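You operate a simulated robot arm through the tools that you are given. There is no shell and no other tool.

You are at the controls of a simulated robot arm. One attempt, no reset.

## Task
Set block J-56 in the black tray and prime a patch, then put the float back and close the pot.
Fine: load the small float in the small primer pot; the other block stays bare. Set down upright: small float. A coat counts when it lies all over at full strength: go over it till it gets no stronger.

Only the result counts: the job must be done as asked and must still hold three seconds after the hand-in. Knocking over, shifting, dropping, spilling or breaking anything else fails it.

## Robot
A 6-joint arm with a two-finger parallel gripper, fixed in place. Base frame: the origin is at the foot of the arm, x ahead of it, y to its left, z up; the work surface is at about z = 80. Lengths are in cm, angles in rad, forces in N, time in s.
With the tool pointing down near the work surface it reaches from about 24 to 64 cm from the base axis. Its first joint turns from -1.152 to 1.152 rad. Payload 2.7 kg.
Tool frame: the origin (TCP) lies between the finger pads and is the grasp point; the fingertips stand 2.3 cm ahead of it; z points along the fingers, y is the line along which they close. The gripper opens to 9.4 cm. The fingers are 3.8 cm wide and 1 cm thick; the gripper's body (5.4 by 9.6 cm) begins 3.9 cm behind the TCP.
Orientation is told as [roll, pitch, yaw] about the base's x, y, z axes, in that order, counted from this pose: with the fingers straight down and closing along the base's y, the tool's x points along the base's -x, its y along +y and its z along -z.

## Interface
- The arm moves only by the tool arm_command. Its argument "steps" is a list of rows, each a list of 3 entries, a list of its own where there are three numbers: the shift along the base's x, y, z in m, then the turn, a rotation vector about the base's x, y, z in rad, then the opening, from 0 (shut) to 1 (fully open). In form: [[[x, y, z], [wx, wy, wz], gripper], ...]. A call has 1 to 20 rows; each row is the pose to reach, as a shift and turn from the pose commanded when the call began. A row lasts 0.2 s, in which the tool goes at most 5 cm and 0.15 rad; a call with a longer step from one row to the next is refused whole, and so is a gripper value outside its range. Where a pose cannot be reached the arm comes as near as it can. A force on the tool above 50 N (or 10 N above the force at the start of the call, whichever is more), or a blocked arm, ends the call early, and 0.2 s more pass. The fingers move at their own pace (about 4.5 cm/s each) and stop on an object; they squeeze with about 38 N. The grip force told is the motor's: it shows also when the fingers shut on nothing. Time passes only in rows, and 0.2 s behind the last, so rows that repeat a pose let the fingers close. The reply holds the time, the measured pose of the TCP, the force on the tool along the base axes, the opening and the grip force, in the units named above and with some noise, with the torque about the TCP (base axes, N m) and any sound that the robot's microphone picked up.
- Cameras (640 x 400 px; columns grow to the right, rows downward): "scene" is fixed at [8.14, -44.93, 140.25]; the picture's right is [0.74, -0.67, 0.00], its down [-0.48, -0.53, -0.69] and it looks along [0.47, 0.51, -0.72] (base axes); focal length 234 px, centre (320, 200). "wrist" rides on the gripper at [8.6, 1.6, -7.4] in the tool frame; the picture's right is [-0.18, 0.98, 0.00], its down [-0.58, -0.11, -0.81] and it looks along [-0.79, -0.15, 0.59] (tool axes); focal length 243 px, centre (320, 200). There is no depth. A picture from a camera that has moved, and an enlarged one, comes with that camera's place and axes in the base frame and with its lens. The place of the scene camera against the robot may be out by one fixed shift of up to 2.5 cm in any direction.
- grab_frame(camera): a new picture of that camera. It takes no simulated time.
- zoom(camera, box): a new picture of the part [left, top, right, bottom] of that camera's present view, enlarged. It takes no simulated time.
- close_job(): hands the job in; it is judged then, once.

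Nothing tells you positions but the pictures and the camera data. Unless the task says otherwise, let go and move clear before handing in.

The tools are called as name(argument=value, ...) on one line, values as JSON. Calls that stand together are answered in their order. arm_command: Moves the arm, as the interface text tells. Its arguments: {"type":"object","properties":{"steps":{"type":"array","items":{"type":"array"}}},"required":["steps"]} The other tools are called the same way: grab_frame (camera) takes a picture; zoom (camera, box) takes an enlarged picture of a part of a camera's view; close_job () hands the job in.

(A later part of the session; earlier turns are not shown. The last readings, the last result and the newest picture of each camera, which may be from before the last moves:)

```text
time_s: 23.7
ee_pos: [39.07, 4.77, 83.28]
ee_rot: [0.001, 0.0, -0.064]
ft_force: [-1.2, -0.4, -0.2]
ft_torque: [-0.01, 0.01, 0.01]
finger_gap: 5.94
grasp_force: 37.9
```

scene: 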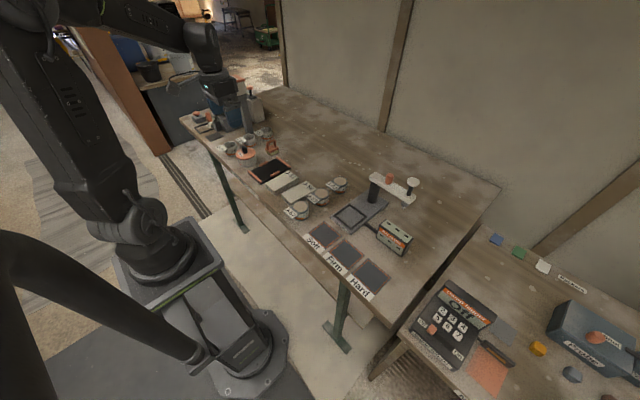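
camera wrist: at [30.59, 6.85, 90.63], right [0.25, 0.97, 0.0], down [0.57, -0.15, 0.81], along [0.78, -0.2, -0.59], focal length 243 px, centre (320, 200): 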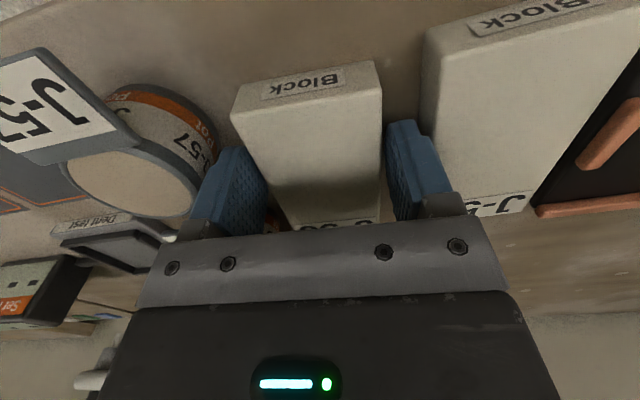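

Gripped at 5.94 cm width. I'll lift and carry to a spot beside the tray where I can look at it.

arm_command(steps=[[[0, 0, 0.01], [0, 0, 0], 0.5], [[0, 0, 0.03], [0, 0, 0], 0.5], [[0, 0, 0.06], [0, 0, 0], 0.5], [[0, 0, 0.1], [0, 0, 0], 0.5], [[-0.02, 0.02, 0.13], [0, 0, 0], 0.5], [[-0.04, 0.04, 0.15], [0, 0, 0.02], 0.5], [[-0.06, 0.06, 0.16], [0, 0, 0.04], 0.5], [[-0.09, 0.07, 0.165], [0, 0, 0.064], 0.5], [[-0.09, 0.07, 0.165], [0, 0, 0.064], 0.5]])

grab_frame(camera="wrist")

grab_frame(camera="scene")

```text
time_s: 25.7
ee_pos: [30.23, 11.77, 99.76]
ee_rot: [0.002, -0.001, 0.001]
ft_force: [-0.1, 0.4, -2.8]
ft_torque: [-0.01, 0.01, 0.02]
finger_gap: 5.93
grasp_force: 38.1
```

```text
taken
camera wrist: at [21.62, 13.3, 107.0], right [0.18, 0.98, 0.0], down [0.58, -0.11, 0.81], along [0.79, -0.15, -0.59], focal length 243 px, centre (320, 200)
```

wrist: 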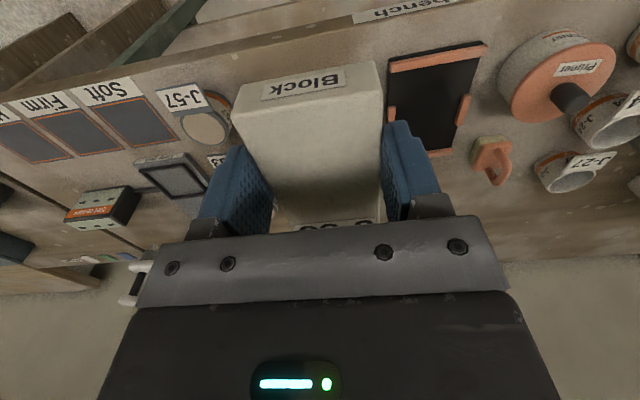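

```text
taken
```

scene: 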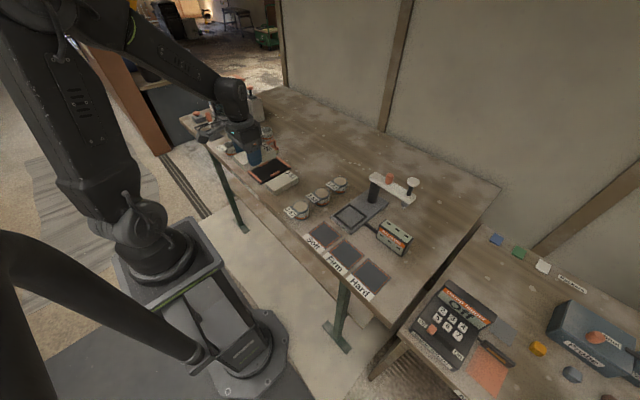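

The block is held firmly and level. I'll zoom on the tray to fix the set-down pose.

zoom(camera="wrist", box=[370, 30, 530, 130])

zoom(camera="wrist", box=[400, 80, 560, 180])

zoom(camera="scene", box=[230, 130, 310, 180])

```text
4.00 times, centred on (450, 80) of wrist
camera zoom: at [21.62, 13.3, 107.0], right [0.18, 0.98, 0.0], down [0.58, -0.11, 0.81], along [0.79, -0.15, -0.59], focal length 970 px, centre (-200, 680)
```

zoom: 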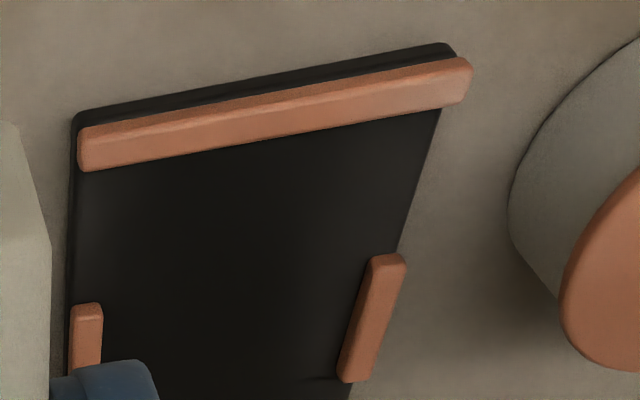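

```text
4.00 times, centred on (480, 130) of wrist
camera zoom: at [21.62, 13.3, 107.0], right [0.18, 0.98, 0.0], down [0.58, -0.11, 0.81], along [0.79, -0.15, -0.59], focal length 970 px, centre (-320, 480)
```

zoom: 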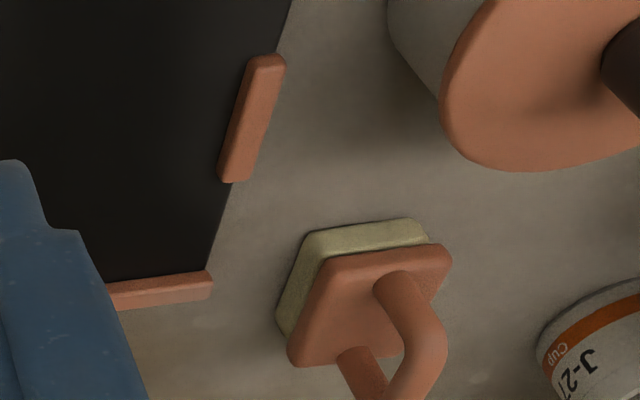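

```text
8.00 times, centred on (270, 155) of scene
camera zoom: at [8.14, -44.93, 140.25], right [0.74, -0.67, 0.0], down [-0.48, -0.53, -0.69], along [0.47, 0.51, -0.72], focal length 1872 px, centre (720, 560)
```

zoom: 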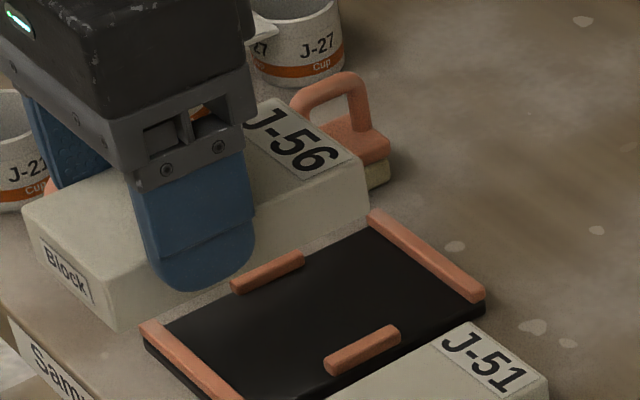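

Tray interior spans about x 35.2–47.6, y 19.0–26.6 (centre 41.4, 22.8). I'll carry the block over it and descend to just above.

arm_command(steps=[[[0.02, 0.03, 0], [0, 0, 0], 0.5], [[0.04, 0.06, 0], [0, 0, 0], 0.5], [[0.07, 0.09, -0.01], [0, 0, 0], 0.5], [[0.0955, 0.1103, -0.03], [0, 0, 0], 0.5], [[0.0955, 0.1103, -0.06], [0, 0, 0], 0.5], [[0.0955, 0.1103, -0.09], [0, 0, 0], 0.5], [[0.0955, 0.1103, -0.115], [0, 0, 0], 0.5], [[0.0955, 0.1103, -0.13], [0, 0, 0], 0.5], [[0.0955, 0.1103, -0.14], [0, 0, 0], 0.5], [[0.0955, 0.1103, -0.14], [0, 0, 0], 0.5]])

zoom(camera="scene", box=[230, 130, 310, 180])

grab_frame(camera="wrist")

```text
time_s: 27.9
ee_pos: [39.7, 22.71, 85.44]
ee_rot: [0.002, -0.002, 0.001]
ft_force: [-1.1, 0.1, -0.1]
ft_torque: [-0.02, 0.01, -0.02]
finger_gap: 5.94
grasp_force: 37.7
```

```text
8.00 times, centred on (270, 155) of scene
camera zoom: at [8.14, -44.93, 140.25], right [0.74, -0.67, 0.0], down [-0.48, -0.53, -0.69], along [0.47, 0.51, -0.72], focal length 1872 px, centre (720, 560)
```

zoom: 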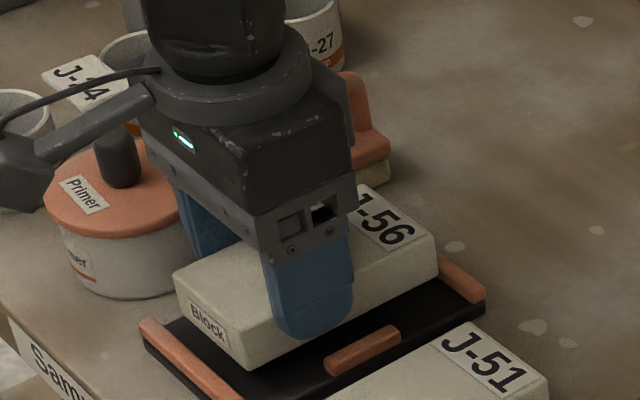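

```text
taken
camera wrist: at [31.07, 24.33, 92.93], right [0.18, 0.98, 0.0], down [0.58, -0.11, 0.81], along [0.79, -0.15, -0.59], focal length 243 px, centre (320, 200)
```

wrist: 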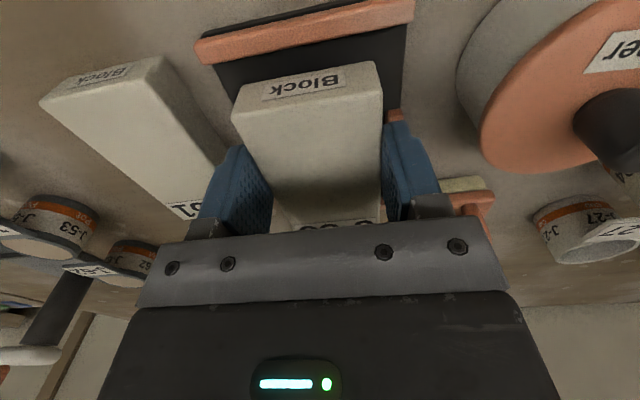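

The force reading looks lighter than the block's weight; I'll hold still and read again, looking closely.

arm_command(steps=[[[0, 0, 0], [0, 0, 0], 0.5], [[0, 0, 0], [0, 0, 0], 0.5]])

zoom(camera="scene", box=[246, 150, 294, 180])

zoom(camera="wrist", box=[180, 0, 436, 160])

```text
time_s: 28.5
ee_pos: [39.66, 22.71, 85.68]
ee_rot: [0.002, -0.002, 0.0]
ft_force: [-0.6, -0.4, -0.9]
ft_torque: [-0.01, 0.05, 0.0]
finger_gap: 5.95
grasp_force: 38.0
```

```text
13.33 times, centred on (270, 165) of scene
camera zoom: at [8.14, -44.93, 140.25], right [0.74, -0.67, 0.0], down [-0.48, -0.53, -0.69], along [0.47, 0.51, -0.72], focal length 3120 px, centre (987, 667)
```

zoom: 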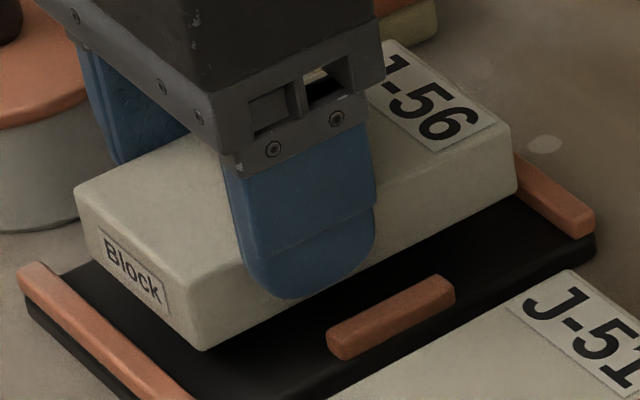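

```text
2.50 times, centred on (308, 80) of wrist
camera zoom: at [31.08, 24.32, 92.96], right [0.18, 0.98, 0.0], down [0.58, -0.11, 0.81], along [0.79, -0.15, -0.59], focal length 606 px, centre (350, 500)
```

zoom: 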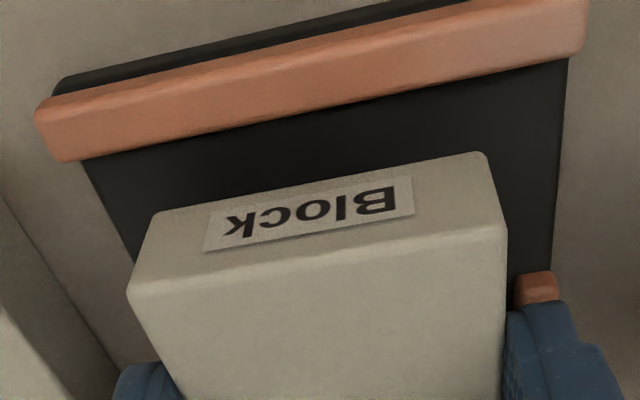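

The block hovers about 1.5 cm over the tray, well placed inside the rails. I'll lower in small steps until it touches.

arm_command(steps=[[[0, 0, -0.006], [0, 0, 0], 0.5], [[0, 0, -0.01], [0, 0, 0], 0.5], [[0, 0, -0.012], [0, 0, 0], 0.5], [[0, 0, -0.014], [0, 0, 0], 0.5], [[0, 0, -0.014], [0, 0, 0], 0.5]])

zoom(camera="scene", box=[246, 150, 294, 180])

```text
time_s: 29.7
ee_pos: [39.67, 22.79, 84.42]
ee_rot: [0.003, 0.0, -0.001]
ft_force: [0.7, 0.3, -2.3]
ft_torque: [-0.02, 0.01, -0.01]
finger_gap: 5.91
grasp_force: 37.8
```

```text
13.33 times, centred on (270, 165) of scene
camera zoom: at [8.14, -44.93, 140.25], right [0.74, -0.67, 0.0], down [-0.48, -0.53, -0.69], along [0.47, 0.51, -0.72], focal length 3120 px, centre (987, 667)
```

zoom: 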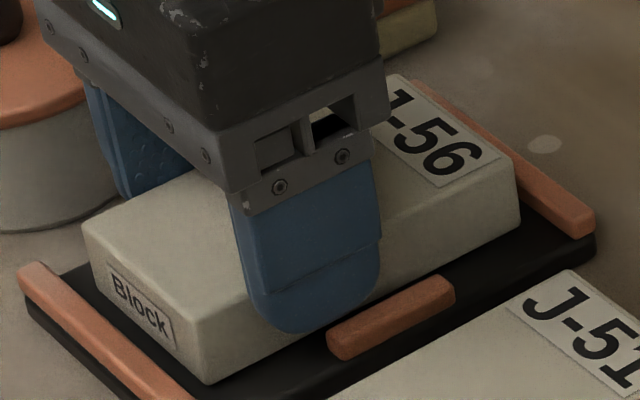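

Still hanging free (-2.3 N). I'll continue down slowly.

arm_command(steps=[[[0, 0, -0.001], [0, 0, 0], 0.5], [[0, 0, -0.002], [0, 0, 0], 0.5], [[0, 0, -0.003], [0, 0, 0], 0.5], [[0, 0, -0.003], [0, 0, 0], 0.5]])

```text
time_s: 30.7
ee_pos: [39.84, 22.73, 84.31]
ee_rot: [0.003, -0.004, 0.0]
ft_force: [-4.4, 1.2, 14.9]
ft_torque: [-0.25, 0.36, -0.09]
finger_gap: 5.92
grasp_force: 38.3
```

Contact at 15 N. I'll check what is touching: block on the tray floor or a fingertip on a rail.

zoom(camera="scene", box=[246, 150, 294, 180])

grab_frame(camera="wrist")

zoom(camera="wrist", box=[180, 0, 436, 160])

zoom(camera="wrist", box=[360, 80, 488, 160])

```text
13.33 times, centred on (270, 165) of scene
camera zoom: at [8.12, -44.94, 140.25], right [0.74, -0.67, 0.0], down [-0.48, -0.53, -0.69], along [0.47, 0.51, -0.72], focal length 3120 px, centre (987, 667)
```

zoom: 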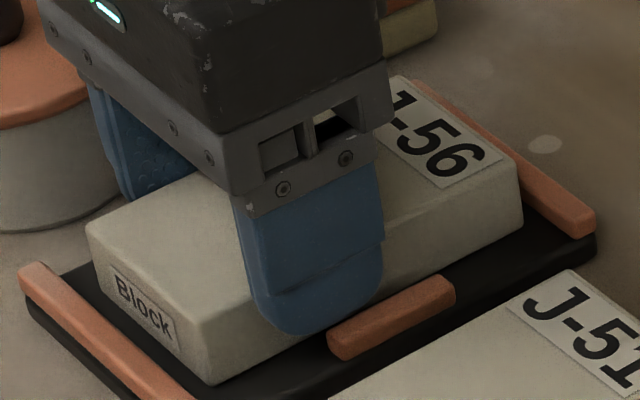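

```text
taken
camera wrist: at [31.11, 24.33, 91.6], right [0.18, 0.98, 0.0], down [0.58, -0.11, 0.81], along [0.79, -0.15, -0.59], focal length 243 px, centre (320, 200)
```

wrist: 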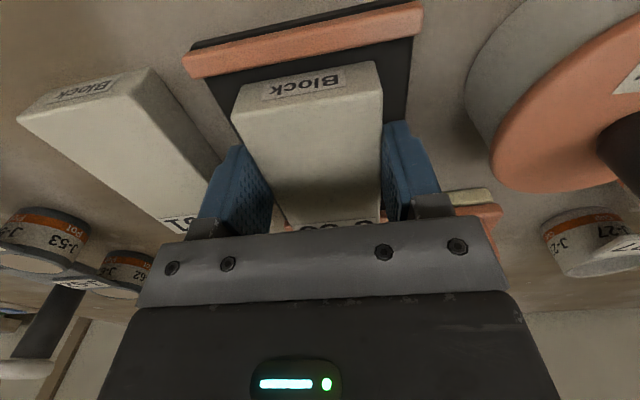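

```text
2.50 times, centred on (308, 80) of wrist
camera zoom: at [31.11, 24.33, 91.6], right [0.18, 0.98, 0.0], down [0.58, -0.11, 0.81], along [0.79, -0.15, -0.59], focal length 606 px, centre (350, 500)
```

zoom: 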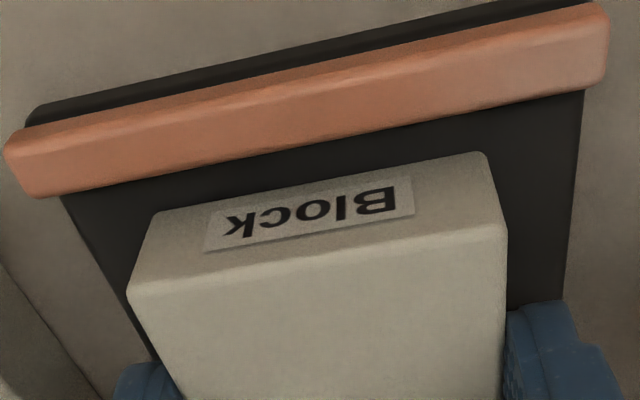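

```text
5.00 times, centred on (424, 120) of wrist
camera zoom: at [31.11, 24.33, 91.6], right [0.18, 0.98, 0.0], down [0.58, -0.11, 0.81], along [0.79, -0.15, -0.59], focal length 1213 px, centre (-200, 600)
```

zoom: 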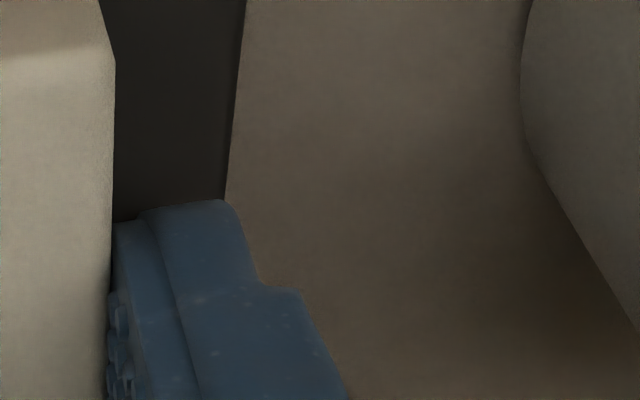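

The torque indicates the block's near-left end resting on the tray floor, with the tips above the rails. I'll release just enough and rise.

arm_command(steps=[[[0, 0, 0.001], [0, 0, 0], 0.5], [[0, 0, 0.001], [0, 0, 0], 0.69], [[0, 0, 0.001], [0, 0, 0], 0.69], [[0, 0, 0.01], [0, 0, 0], 0.69], [[0, 0, 0.03], [0, 0, 0], 0.69], [[-0.02, 0, 0.06], [0, 0, 0], 0.8], [[-0.05, 0, 0.09], [0, 0, 0], 1], [[-0.07, 0, 0.12], [0, 0, 0], 1], [[-0.07, 0, 0.12], [0, 0, 0], 1]])

grab_frame(camera="wrist")

zoom(camera="scene", box=[230, 130, 310, 180])

```text
time_s: 32.7
ee_pos: [32.9, 22.73, 96.2]
ee_rot: [0.0, -0.002, 0.0]
ft_force: [-0.1, -0.5, 0.4]
ft_torque: [0.01, 0.01, 0.01]
finger_gap: 9.39
grasp_force: 0.0
```

```text
taken
camera wrist: at [24.18, 24.3, 103.54], right [0.19, 0.98, 0.0], down [0.58, -0.11, 0.81], along [0.79, -0.15, -0.59], focal length 243 px, centre (320, 200)
```

wrist: 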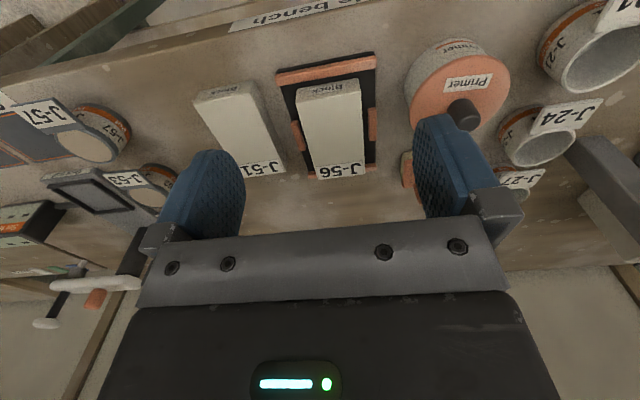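

```text
8.00 times, centred on (270, 155) of scene
camera zoom: at [8.14, -44.93, 140.25], right [0.74, -0.67, 0.0], down [-0.48, -0.53, -0.69], along [0.47, 0.51, -0.72], focal length 1872 px, centre (720, 560)
```

zoom: 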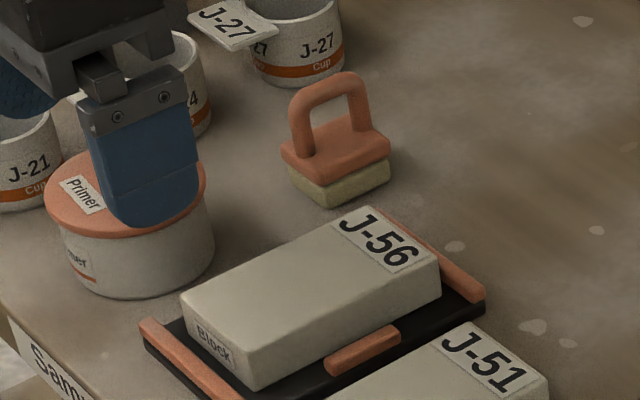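

zoom(camera="wrist", box=[260, 50, 420, 150])

zoom(camera="wrist", box=[260, 100, 420, 200])

zoom(camera="wrist", box=[390, 30, 518, 110])

```text
4.00 times, centred on (340, 100) of wrist
camera zoom: at [24.18, 24.3, 103.54], right [0.19, 0.98, 0.0], down [0.58, -0.11, 0.81], along [0.79, -0.15, -0.59], focal length 970 px, centre (240, 600)
```

zoom: 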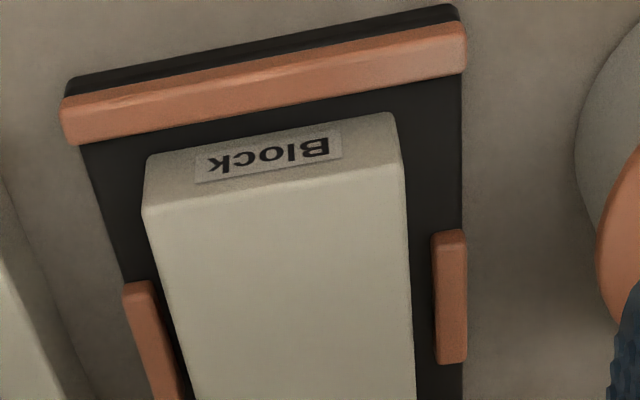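

```text
4.00 times, centred on (340, 150) of wrist
camera zoom: at [24.18, 24.3, 103.54], right [0.19, 0.98, 0.0], down [0.58, -0.11, 0.81], along [0.79, -0.15, -0.59], focal length 970 px, centre (240, 400)
```

zoom: 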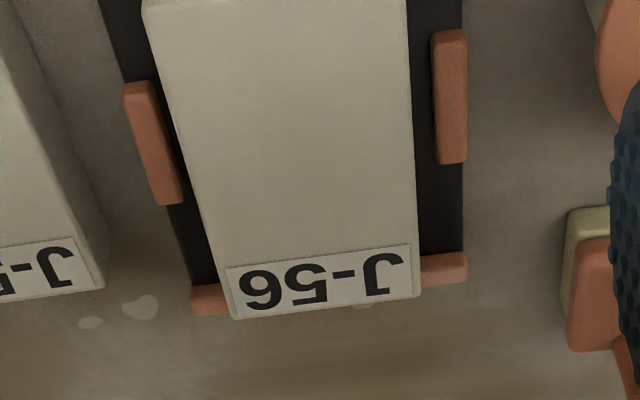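

```text
5.00 times, centred on (454, 70) of wrist
camera zoom: at [24.18, 24.3, 103.54], right [0.19, 0.98, 0.0], down [0.58, -0.11, 0.81], along [0.79, -0.15, -0.59], focal length 1213 px, centre (-350, 850)
```

zoom: 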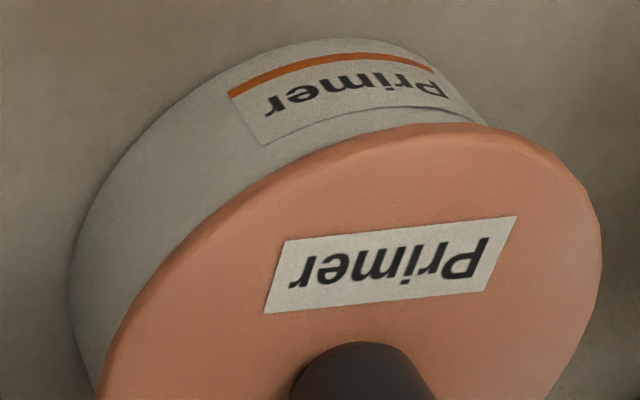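

J-56 lies flat in the tray (top about x 36.2–46.9, y 19.8–25.6). Next is the pot lid; I'll measure knob and float.

arm_command(steps=[[[-0.02, 0.02, 0.01], [0, 0, 0], 1], [[-0.04, 0.05, 0.02], [0, 0, 0], 1], [[-0.05, 0.08, 0.03], [0, 0, 0], 1], [[-0.05, 0.1, 0.03], [0, 0, 0], 1], [[-0.05, 0.1, 0.03], [0, 0, 0], 1]])

grab_frame(camera="wrist")

zoom(camera="wrist", box=[200, 30, 456, 190])

```text
time_s: 33.9
ee_pos: [27.92, 32.88, 99.02]
ee_rot: [0.001, -0.001, -0.002]
ft_force: [-0.1, 0.4, 0.1]
ft_torque: [-0.02, 0.01, 0.0]
finger_gap: 9.4
grasp_force: 0.0
```

```text
taken
camera wrist: at [19.28, 34.43, 106.34], right [0.19, 0.98, 0.0], down [0.58, -0.11, 0.81], along [0.79, -0.15, -0.59], focal length 243 px, centre (320, 200)
```

wrist: 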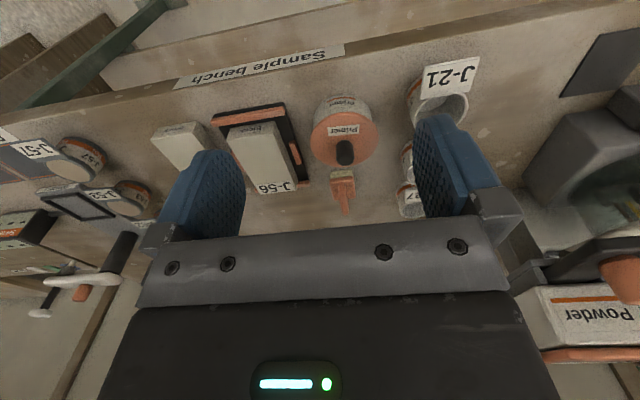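

```text
2.50 times, centred on (328, 110) of wrist
camera zoom: at [19.28, 34.43, 106.34], right [0.19, 0.98, 0.0], down [0.58, -0.11, 0.81], along [0.79, -0.15, -0.59], focal length 606 px, centre (300, 425)
```

zoom: 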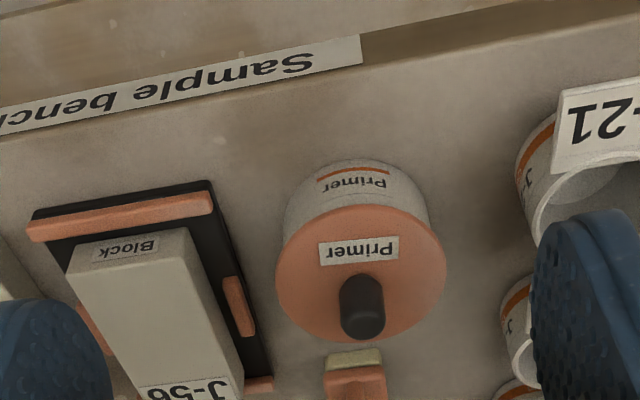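

The pot centre is about (37.7, 33.75), knob top about z = 87.2. I'll move above the knob and check alignment.

arm_command(steps=[[[0.03, 0.003, -0.01], [0, 0, 0], 0.8], [[0.06, 0.006, -0.03], [0, 0, 0], 0.6], [[0.0995, 0.0095, -0.05], [0, 0, 0], 0.45], [[0.0995, 0.0095, -0.07], [0, 0, 0], 0.45], [[0.0995, 0.0095, -0.08], [0, 0, 0], 0.45], [[0.0995, 0.0095, -0.08], [0, 0, 0], 0.45]])

grab_frame(camera="wrist")

zoom(camera="wrist", box=[220, 80, 412, 200])

zoom(camera="scene", box=[210, 120, 290, 170])

```text
time_s: 35.3
ee_pos: [37.82, 33.69, 91.25]
ee_rot: [0.0, 0.0, 0.0]
ft_force: [-0.4, 0.3, 0.9]
ft_torque: [-0.01, -0.02, 0.0]
finger_gap: 4.21
grasp_force: 0.2
```

```text
taken
camera wrist: at [29.18, 35.27, 98.51], right [0.18, 0.98, 0.0], down [0.58, -0.11, 0.81], along [0.79, -0.15, -0.59], focal length 243 px, centre (320, 200)
```

wrist: 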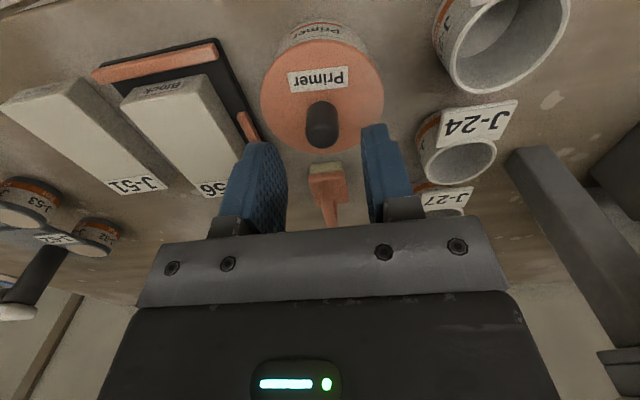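

```text
3.33 times, centred on (316, 140) of wrist
camera zoom: at [29.18, 35.27, 98.51], right [0.18, 0.98, 0.0], down [0.58, -0.11, 0.81], along [0.79, -0.15, -0.59], focal length 809 px, centre (333, 400)
```

zoom: 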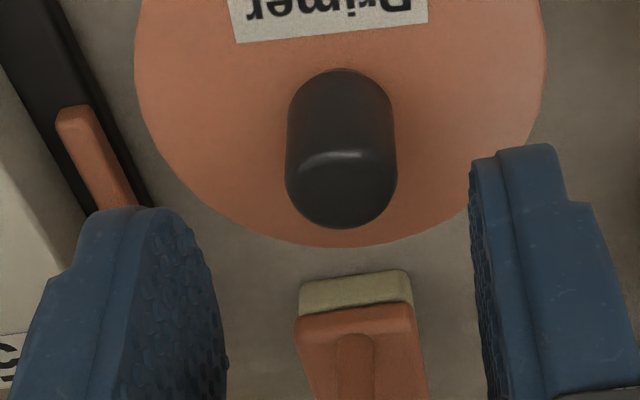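

```text
8.00 times, centred on (250, 145) of scene
camera zoom: at [8.14, -44.93, 140.25], right [0.74, -0.67, 0.0], down [-0.48, -0.53, -0.69], along [0.47, 0.51, -0.72], focal length 1872 px, centre (880, 640)
```

zoom: 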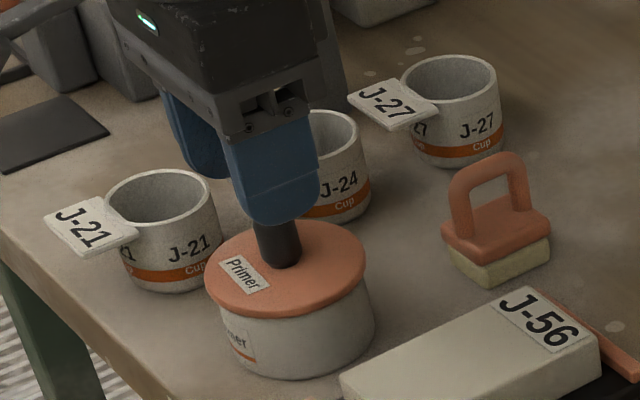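

The knob is centred at about (38.3, 33.72). I'll shift 0.5 cm in x, descend around it and grip.

arm_command(steps=[[[0.0055, 0, -0.005], [0, 0, 0], 0.45], [[0.0055, 0, -0.02], [0, 0, 0], 0.45], [[0.0055, 0, -0.032], [0, 0, 0], 0.45], [[0.0055, 0, -0.038], [0, 0, 0], 0.45], [[0.0055, 0, -0.0415], [0, 0, 0], 0.45], [[0.0055, 0, -0.0415], [0, 0, 0], 0.45]])

zoom(camera="wrist", box=[220, 80, 412, 200])

zoom(camera="scene", box=[225, 130, 273, 160])

```text
time_s: 36.7
ee_pos: [38.13, 33.55, 87.03]
ee_rot: [0.002, -0.003, 0.001]
ft_force: [-7.0, -9.3, 28.0]
ft_torque: [-0.36, 0.29, -0.03]
finger_gap: 4.23
grasp_force: 0.1
```

```text
3.33 times, centred on (316, 140) of wrist
camera zoom: at [29.48, 35.12, 94.49], right [0.18, 0.98, 0.0], down [0.58, -0.11, 0.81], along [0.79, -0.15, -0.59], focal length 809 px, centre (333, 400)
```

zoom: 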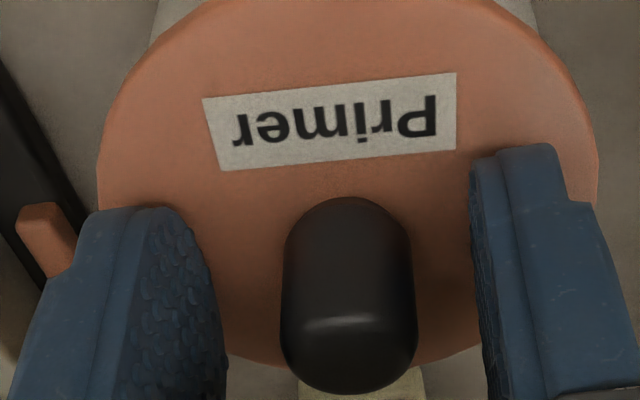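

```text
13.33 times, centred on (249, 145) of scene
camera zoom: at [8.09, -44.98, 140.24], right [0.74, -0.67, 0.0], down [-0.48, -0.53, -0.69], along [0.47, 0.51, -0.72], focal length 3120 px, centre (1267, 933)
```

zoom: 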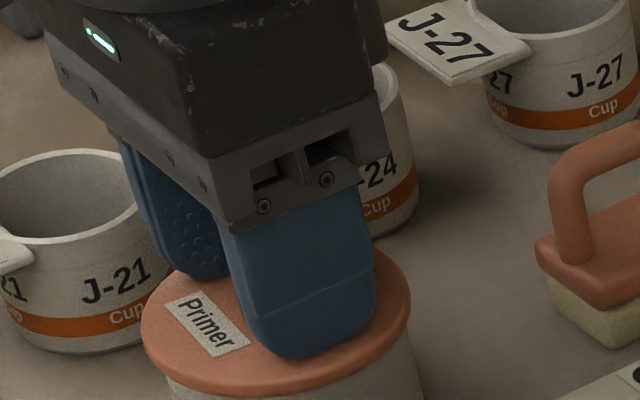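

The fingertips touch the lid (28 N). I'll raise 0.25 cm and close on the knob.

arm_command(steps=[[[0, 0, 0.0025], [0, 0, 0], 0.45], [[0, 0, 0.0025], [0, 0, 0], 0.3], [[0, 0, 0.0025], [0, 0, 0], 0.1], [[0, 0, 0.0025], [0, 0, 0], 0.1], [[0, 0, 0.0025], [0, 0, 0], 0.1], [[0, 0, 0.0025], [0, 0, 0], 0.1]])

zoom(camera="wrist", box=[220, 80, 412, 200])

```text
time_s: 38.1
ee_pos: [38.26, 33.78, 87.39]
ee_rot: [0.004, -0.004, 0.001]
ft_force: [4.9, 6.4, 9.9]
ft_torque: [-0.03, -0.3, 0.15]
finger_gap: 1.88
grasp_force: 37.8
```

```text
3.33 times, centred on (316, 140) of wrist
camera zoom: at [29.52, 35.26, 94.54], right [0.18, 0.98, 0.0], down [0.58, -0.11, 0.81], along [0.79, -0.15, -0.59], focal length 809 px, centre (333, 400)
```

zoom: 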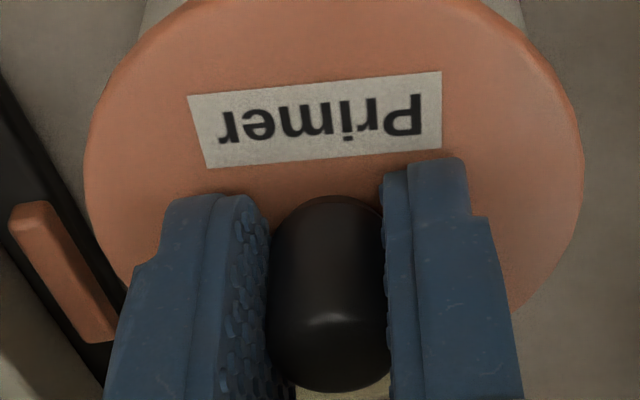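

Knob gripped (1.88 cm). I'll lift the lid slowly and see whether the pot stays.

arm_command(steps=[[[0, 0, 0.003], [0, 0, 0], 0.1], [[0, 0, 0.006], [0, 0, 0], 0.1], [[0, 0, 0.01], [0, 0, 0], 0.1], [[0, 0, 0.015], [0, 0, 0], 0.1], [[0, 0, 0.02], [0, 0, 0], 0.1], [[0, 0, 0.02], [0, 0, 0], 0.1]])

zoom(camera="scene", box=[210, 120, 290, 170])

```text
time_s: 39.5
ee_pos: [38.22, 33.63, 89.4]
ee_rot: [0.002, -0.003, 0.0]
ft_force: [0.0, 0.2, -0.5]
ft_torque: [0.0, 0.0, 0.0]
finger_gap: 1.83
grasp_force: 38.3
heard: snap
```

```text
8.00 times, centred on (250, 145) of scene
camera zoom: at [8.14, -44.93, 140.25], right [0.74, -0.67, 0.0], down [-0.48, -0.53, -0.69], along [0.47, 0.51, -0.72], focal length 1872 px, centre (880, 640)
```

zoom: 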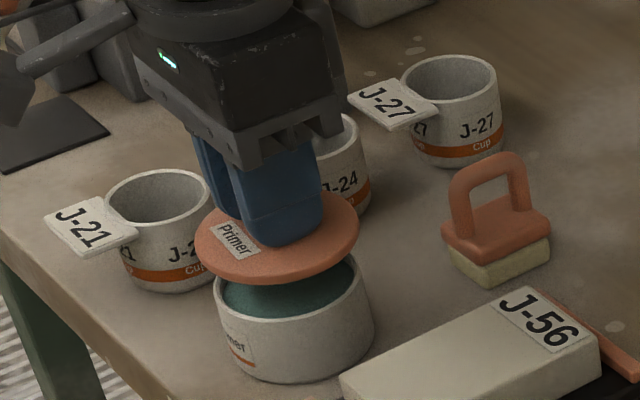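

The lid came off with a snap and the teal primer shows. I'll carry the lid to the free area around (53, 14).

arm_command(steps=[[[0, 0, 0.03], [0, 0, 0], 0.1], [[0.01, -0.02, 0.06], [0, 0, 0], 0.1], [[0.035, -0.05, 0.07], [0, 0, 0], 0.1], [[0.06, -0.085, 0.07], [0, 0, 0], 0.1], [[0.085, -0.12, 0.07], [0, 0, 0], 0.1], [[0.11, -0.15, 0.06], [0, 0, 0], 0.1], [[0.13, -0.18, 0.04], [0, 0, 0], 0.1], [[0.1475, -0.1975, 0.01], [0, 0, 0], 0.1], [[0.1475, -0.1975, -0.02], [0, 0, 0], 0.1], [[0.1475, -0.1975, -0.045], [0, 0, 0], 0.1], [[0.1475, -0.1975, -0.045], [0, 0, 0], 0.1]])

grab_frame(camera="scene")

zoom(camera="scene", box=[260, 130, 340, 180])

```text
time_s: 41.9
ee_pos: [53.07, 14.31, 84.51]
ee_rot: [0.002, -0.001, -0.001]
ft_force: [0.2, 0.1, -0.5]
ft_torque: [0.01, 0.0, -0.02]
finger_gap: 1.84
grasp_force: 37.7
```

```text
taken
```

scene: 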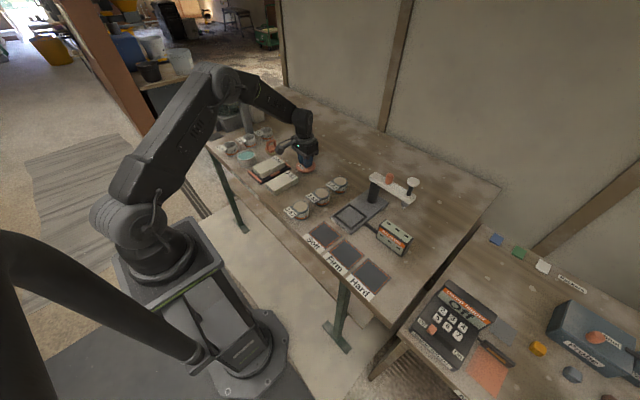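

```text
8.00 times, centred on (300, 155) of scene
camera zoom: at [8.14, -44.93, 140.25], right [0.74, -0.67, 0.0], down [-0.48, -0.53, -0.69], along [0.47, 0.51, -0.72], focal length 1872 px, centre (480, 560)
```

zoom: 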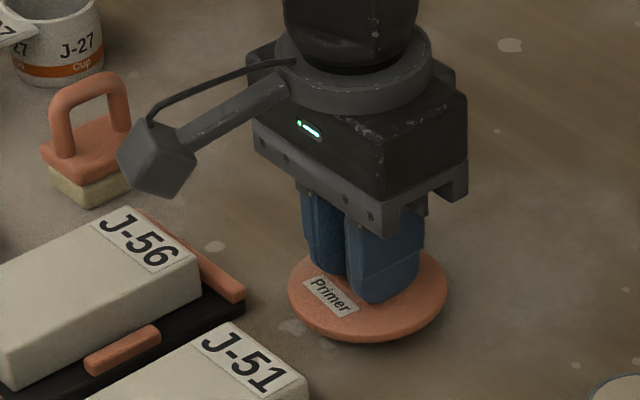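

Clear spot, lid hanging about 1 cm above the bench. I'll lower in small steps to contact.

arm_command(steps=[[[0, 0, -0.003], [0, 0, 0], 0.1], [[0, 0, -0.005], [0, 0, 0], 0.1], [[0, 0, -0.006], [0, 0, 0], 0.1], [[0, 0, -0.007], [0, 0, 0], 0.1], [[0, 0, -0.008], [0, 0, 0], 0.1], [[0, 0, -0.008], [0, 0, 0], 0.1]])

```text
time_s: 43.3
ee_pos: [52.9, 13.99, 83.81]
ee_rot: [0.002, -0.002, 0.0]
ft_force: [-0.5, 0.1, -0.5]
ft_torque: [-0.01, -0.01, 0.0]
finger_gap: 1.86
grasp_force: 38.7
```

arm_command(steps=[[[0, 0, -0.001], [0, 0, 0], 0.1], [[0, 0, -0.002], [0, 0, 0], 0.1], [[0, 0, -0.003], [0, 0, 0], 0.1], [[0, 0, -0.004], [0, 0, 0], 0.1], [[0, 0, -0.004], [0, 0, 0], 0.1]])

zoom(camera="scene", box=[290, 150, 322, 170])

```text
time_s: 44.5
ee_pos: [53.1, 14.0, 83.48]
ee_rot: [0.003, -0.002, 0.0]
ft_force: [0.0, -0.7, -0.4]
ft_torque: [-0.03, 0.0, -0.03]
finger_gap: 1.86
grasp_force: 38.2
```

```text
16.00 times, centred on (306, 160) of scene
camera zoom: at [8.14, -44.93, 140.25], right [0.74, -0.67, 0.0], down [-0.48, -0.53, -0.69], along [0.47, 0.51, -0.72], focal length 3744 px, centre (544, 840)
```

zoom: 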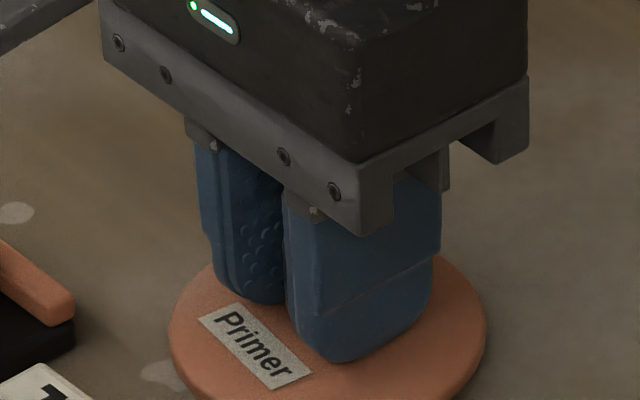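

Still no contact; continuing down in finer steps.

arm_command(steps=[[[0, 0, -0.001], [0, 0, 0], 0.1], [[0, 0, -0.0015], [0, 0, 0], 0.1], [[0, 0, -0.002], [0, 0, 0], 0.1], [[0, 0, -0.0025], [0, 0, 0], 0.1], [[0, 0, -0.0025], [0, 0, 0], 0.1]])

```text
time_s: 45.7
ee_pos: [52.95, 14.04, 83.23]
ee_rot: [0.003, -0.001, -0.002]
ft_force: [0.0, 0.2, -0.2]
ft_torque: [0.01, -0.02, -0.03]
finger_gap: 1.87
grasp_force: 37.9
```

arm_command(steps=[[[0, 0, -0.001], [0, 0, 0], 0.1], [[0, 0, -0.0015], [0, 0, 0], 0.1], [[0, 0, -0.002], [0, 0, 0], 0.1], [[0, 0, -0.0025], [0, 0, 0], 0.1], [[0, 0, -0.003], [0, 0, 0], 0.1], [[0, 0, -0.003], [0, 0, 0], 0.1]])

```text
time_s: 47.1
ee_pos: [53.08, 13.92, 83.06]
ee_rot: [0.001, -0.003, 0.001]
ft_force: [-6.2, -3.0, 21.7]
ft_torque: [-0.12, 0.36, 0.04]
finger_gap: 1.85
grasp_force: 38.1
```

The lid is on the bench. I'll release it and rise, then look at the lid, the open pot and the float.

arm_command(steps=[[[0, 0, 0.001], [0, 0, 0], 0.1], [[0, 0, 0.001], [0, 0, 0], 0.25], [[0, 0, 0.001], [0, 0, 0], 0.45], [[0, 0, 0.001], [0, 0, 0], 0.45], [[0, 0, 0.02], [0, 0, 0], 0.45], [[0, 0, 0.06], [0, 0, 0], 0.45], [[-0.02, 0.02, 0.1], [0, 0, 0], 0.6], [[-0.06, 0.04, 0.13], [0, 0, 0], 1], [[-0.1, 0.06, 0.15], [0, 0, 0], 1], [[-0.14, 0.08, 0.16], [0, 0, 0], 1], [[-0.18, 0.1, 0.17], [0, 0, 0], 1], [[-0.2, 0.12, 0.17], [0, 0, 0], 1], [[-0.22, 0.15, 0.17], [0, 0, 0], 1], [[-0.22, 0.17, 0.17], [0, 0, 0], 1], [[-0.22, 0.17, 0.17], [0, 0, 0], 1]])

grab_frame(camera="wrist")

zoom(camera="scene", box=[220, 120, 340, 195])

```text
refused: row 8 steps farther than a row can; nothing moved
```

```text
taken
camera wrist: at [44.41, 15.48, 90.47], right [0.18, 0.98, 0.0], down [0.58, -0.11, 0.81], along [0.8, -0.15, -0.59], focal length 243 px, centre (320, 200)
```

wrist: 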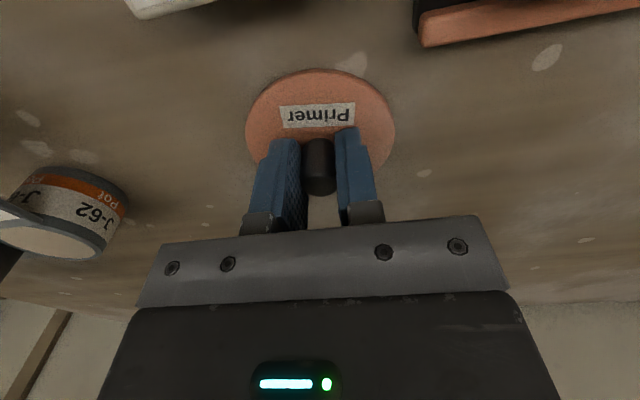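

```text
5.33 times, centred on (280, 158) of scene
camera zoom: at [8.09, -44.95, 140.25], right [0.74, -0.67, 0.0], down [-0.48, -0.53, -0.69], along [0.47, 0.51, -0.72], focal length 1248 px, centre (533, 427)
```

zoom: 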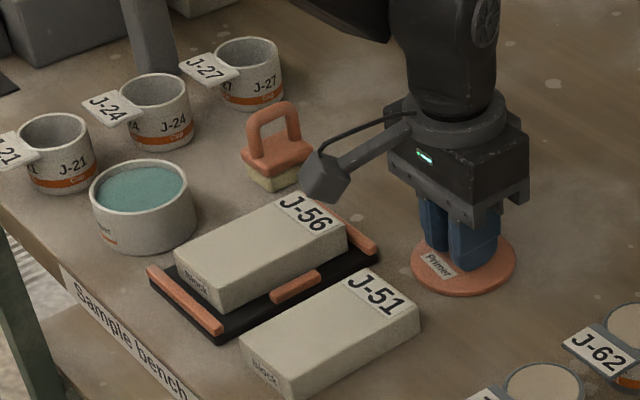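

One step was too long, so nothing moved. I'll send it again with shorter steps.

arm_command(steps=[[[0, 0, 0.001], [0, 0, 0], 0.1], [[0, 0, 0.001], [0, 0, 0], 0.25], [[0, 0, 0.001], [0, 0, 0], 0.45], [[0, 0, 0.001], [0, 0, 0], 0.45], [[0, 0, 0.02], [0, 0, 0], 0.45], [[0, 0, 0.06], [0, 0, 0], 0.45], [[-0.01, 0.01, 0.1], [0, 0, 0], 0.6], [[-0.04, 0.03, 0.13], [0, 0, 0], 1], [[-0.075, 0.05, 0.15], [0, 0, 0], 1], [[-0.11, 0.07, 0.16], [0, 0, 0], 1], [[-0.15, 0.095, 0.17], [0, 0, 0], 1], [[-0.19, 0.12, 0.17], [0, 0, 0], 1], [[-0.22, 0.15, 0.17], [0, 0, 0], 1], [[-0.22, 0.17, 0.17], [0, 0, 0], 1], [[-0.22, 0.17, 0.17], [0, 0, 0], 1]])

grab_frame(camera="wrist")

zoom(camera="scene", box=[220, 120, 340, 195])

```text
time_s: 50.3
ee_pos: [31.16, 31.2, 100.17]
ee_rot: [0.002, -0.002, -0.001]
ft_force: [-0.7, 0.2, -1.0]
ft_torque: [0.03, 0.0, 0.0]
finger_gap: 9.41
grasp_force: 0.1
```

```text
taken
camera wrist: at [22.44, 32.75, 107.53], right [0.18, 0.98, 0.0], down [0.58, -0.11, 0.81], along [0.79, -0.15, -0.59], focal length 243 px, centre (320, 200)
```

wrist: 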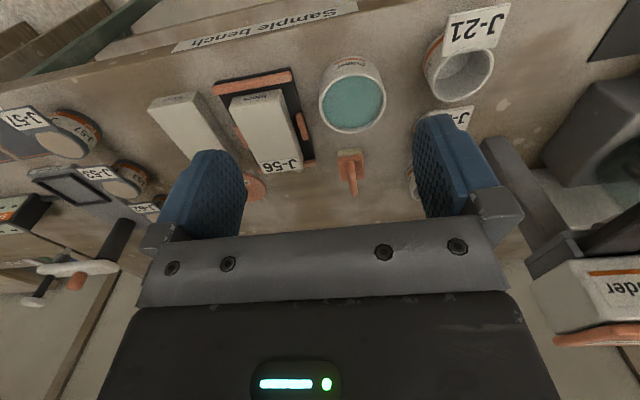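

```text
5.33 times, centred on (280, 158) of scene
camera zoom: at [8.14, -44.93, 140.25], right [0.74, -0.67, 0.0], down [-0.48, -0.53, -0.69], along [0.47, 0.51, -0.72], focal length 1248 px, centre (533, 427)
```

zoom: 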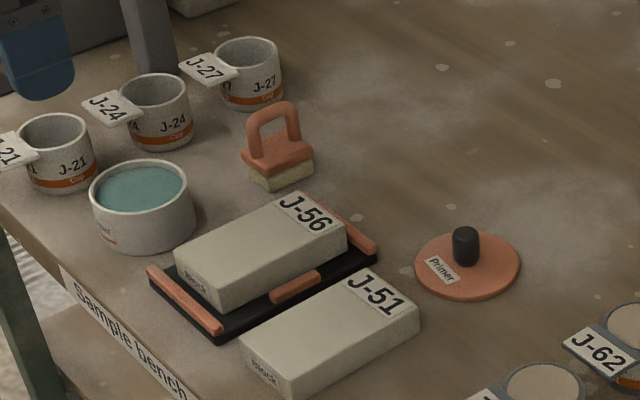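

The lid rests flat and the pot is open, filled almost to the brim. Next I'll measure the float and pot.

zoom(camera="wrist", box=[300, 130, 412, 200])

zoom(camera="wrist", box=[290, 40, 418, 120])

zoom(camera="scene", box=[255, 132, 287, 152])

```text
5.71 times, centred on (356, 165) of wrist
camera zoom: at [22.44, 32.75, 107.53], right [0.18, 0.98, 0.0], down [0.58, -0.11, 0.81], along [0.79, -0.15, -0.59], focal length 1386 px, centre (114, 400)
```

zoom: 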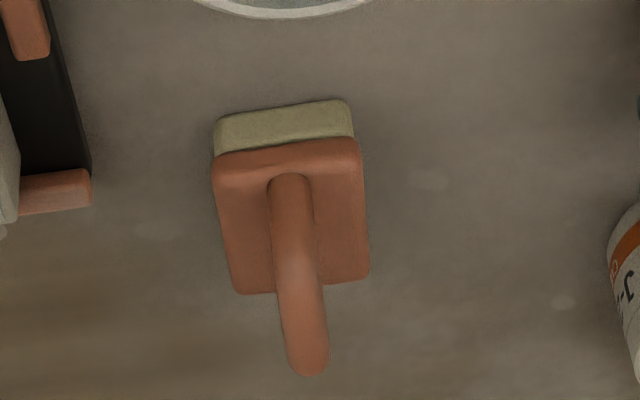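

```text
5.00 times, centred on (354, 80) of wrist
camera zoom: at [22.44, 32.75, 107.53], right [0.18, 0.98, 0.0], down [0.58, -0.11, 0.81], along [0.79, -0.15, -0.59], focal length 1213 px, centre (150, 800)
```

zoom: 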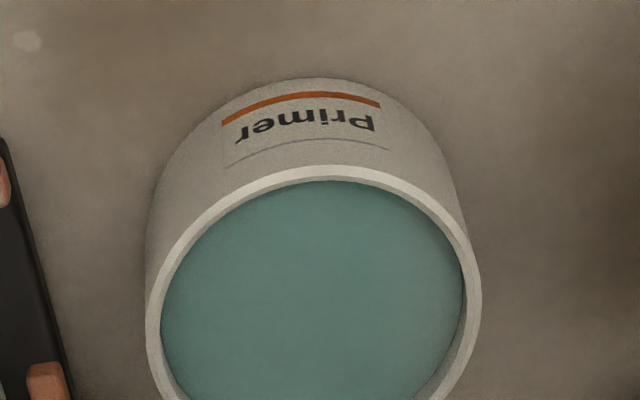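

```text
16.00 times, centred on (271, 142) of scene
camera zoom: at [8.14, -44.93, 140.25], right [0.74, -0.67, 0.0], down [-0.48, -0.53, -0.69], along [0.47, 0.51, -0.72], focal length 3744 px, centre (1104, 1128)
```

zoom: 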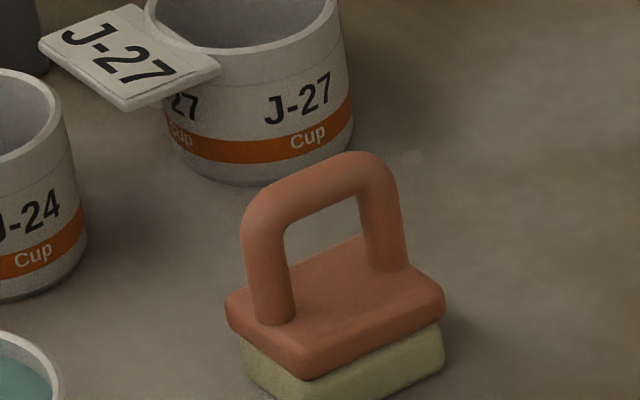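

The float's handle runs along x at about (49.7, 32.4), top near z = 86. I'll go above it with a 4 cm opening.

arm_command(steps=[[[0.04, 0.003, -0.01], [0, 0, 0], 0.8], [[0.08, 0.006, -0.02], [0, 0, 0], 0.6], [[0.12, 0.009, -0.04], [0, 0, 0], 0.43], [[0.155, 0.012, -0.06], [0, 0, 0], 0.43], [[0.187, 0.0142, -0.08], [0, 0, 0], 0.43], [[0.187, 0.0142, -0.09], [0, 0, 0], 0.43], [[0.187, 0.0142, -0.09], [0, 0, 0], 0.43]])

grab_frame(camera="wrist")

zoom(camera="wrist", box=[240, 90, 400, 190])

zoom(camera="scene", box=[240, 115, 304, 155])

```text
time_s: 51.9
ee_pos: [49.98, 32.39, 90.83]
ee_rot: [0.002, -0.002, 0.0]
ft_force: [-0.7, -0.2, 0.0]
ft_torque: [-0.03, -0.01, 0.0]
finger_gap: 4.03
grasp_force: 0.1
```

```text
taken
camera wrist: at [41.34, 33.9, 98.24], right [0.18, 0.98, 0.0], down [0.58, -0.11, 0.81], along [0.79, -0.15, -0.59], focal length 243 px, centre (320, 200)
```

wrist: 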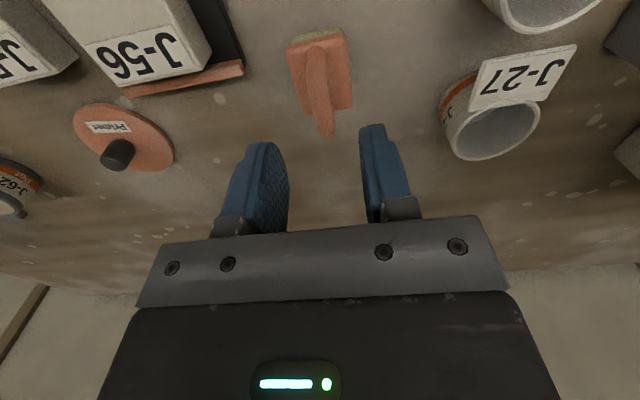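

```text
4.00 times, centred on (320, 140) of wrist
camera zoom: at [41.34, 33.9, 98.24], right [0.18, 0.98, 0.0], down [0.58, -0.11, 0.81], along [0.79, -0.15, -0.59], focal length 970 px, centre (320, 440)
```

zoom: 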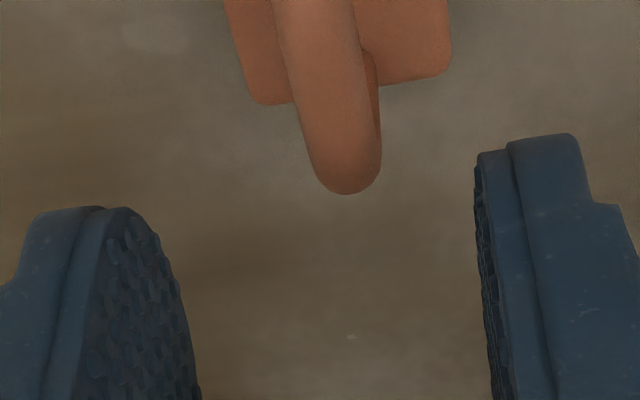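

```text
10.00 times, centred on (272, 135) of scene
camera zoom: at [8.14, -44.93, 140.25], right [0.74, -0.67, 0.0], down [-0.48, -0.53, -0.69], along [0.47, 0.51, -0.72], focal length 2340 px, centre (800, 850)
```

zoom: 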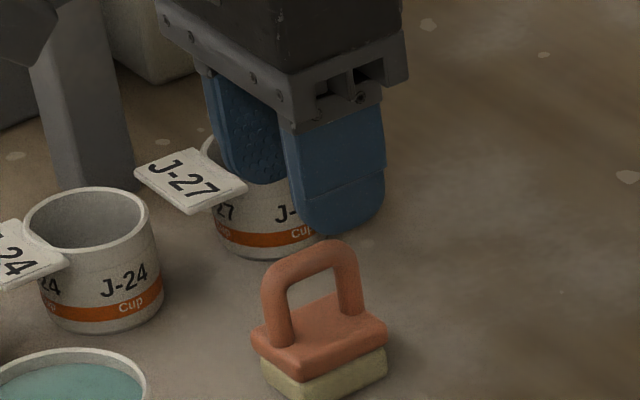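

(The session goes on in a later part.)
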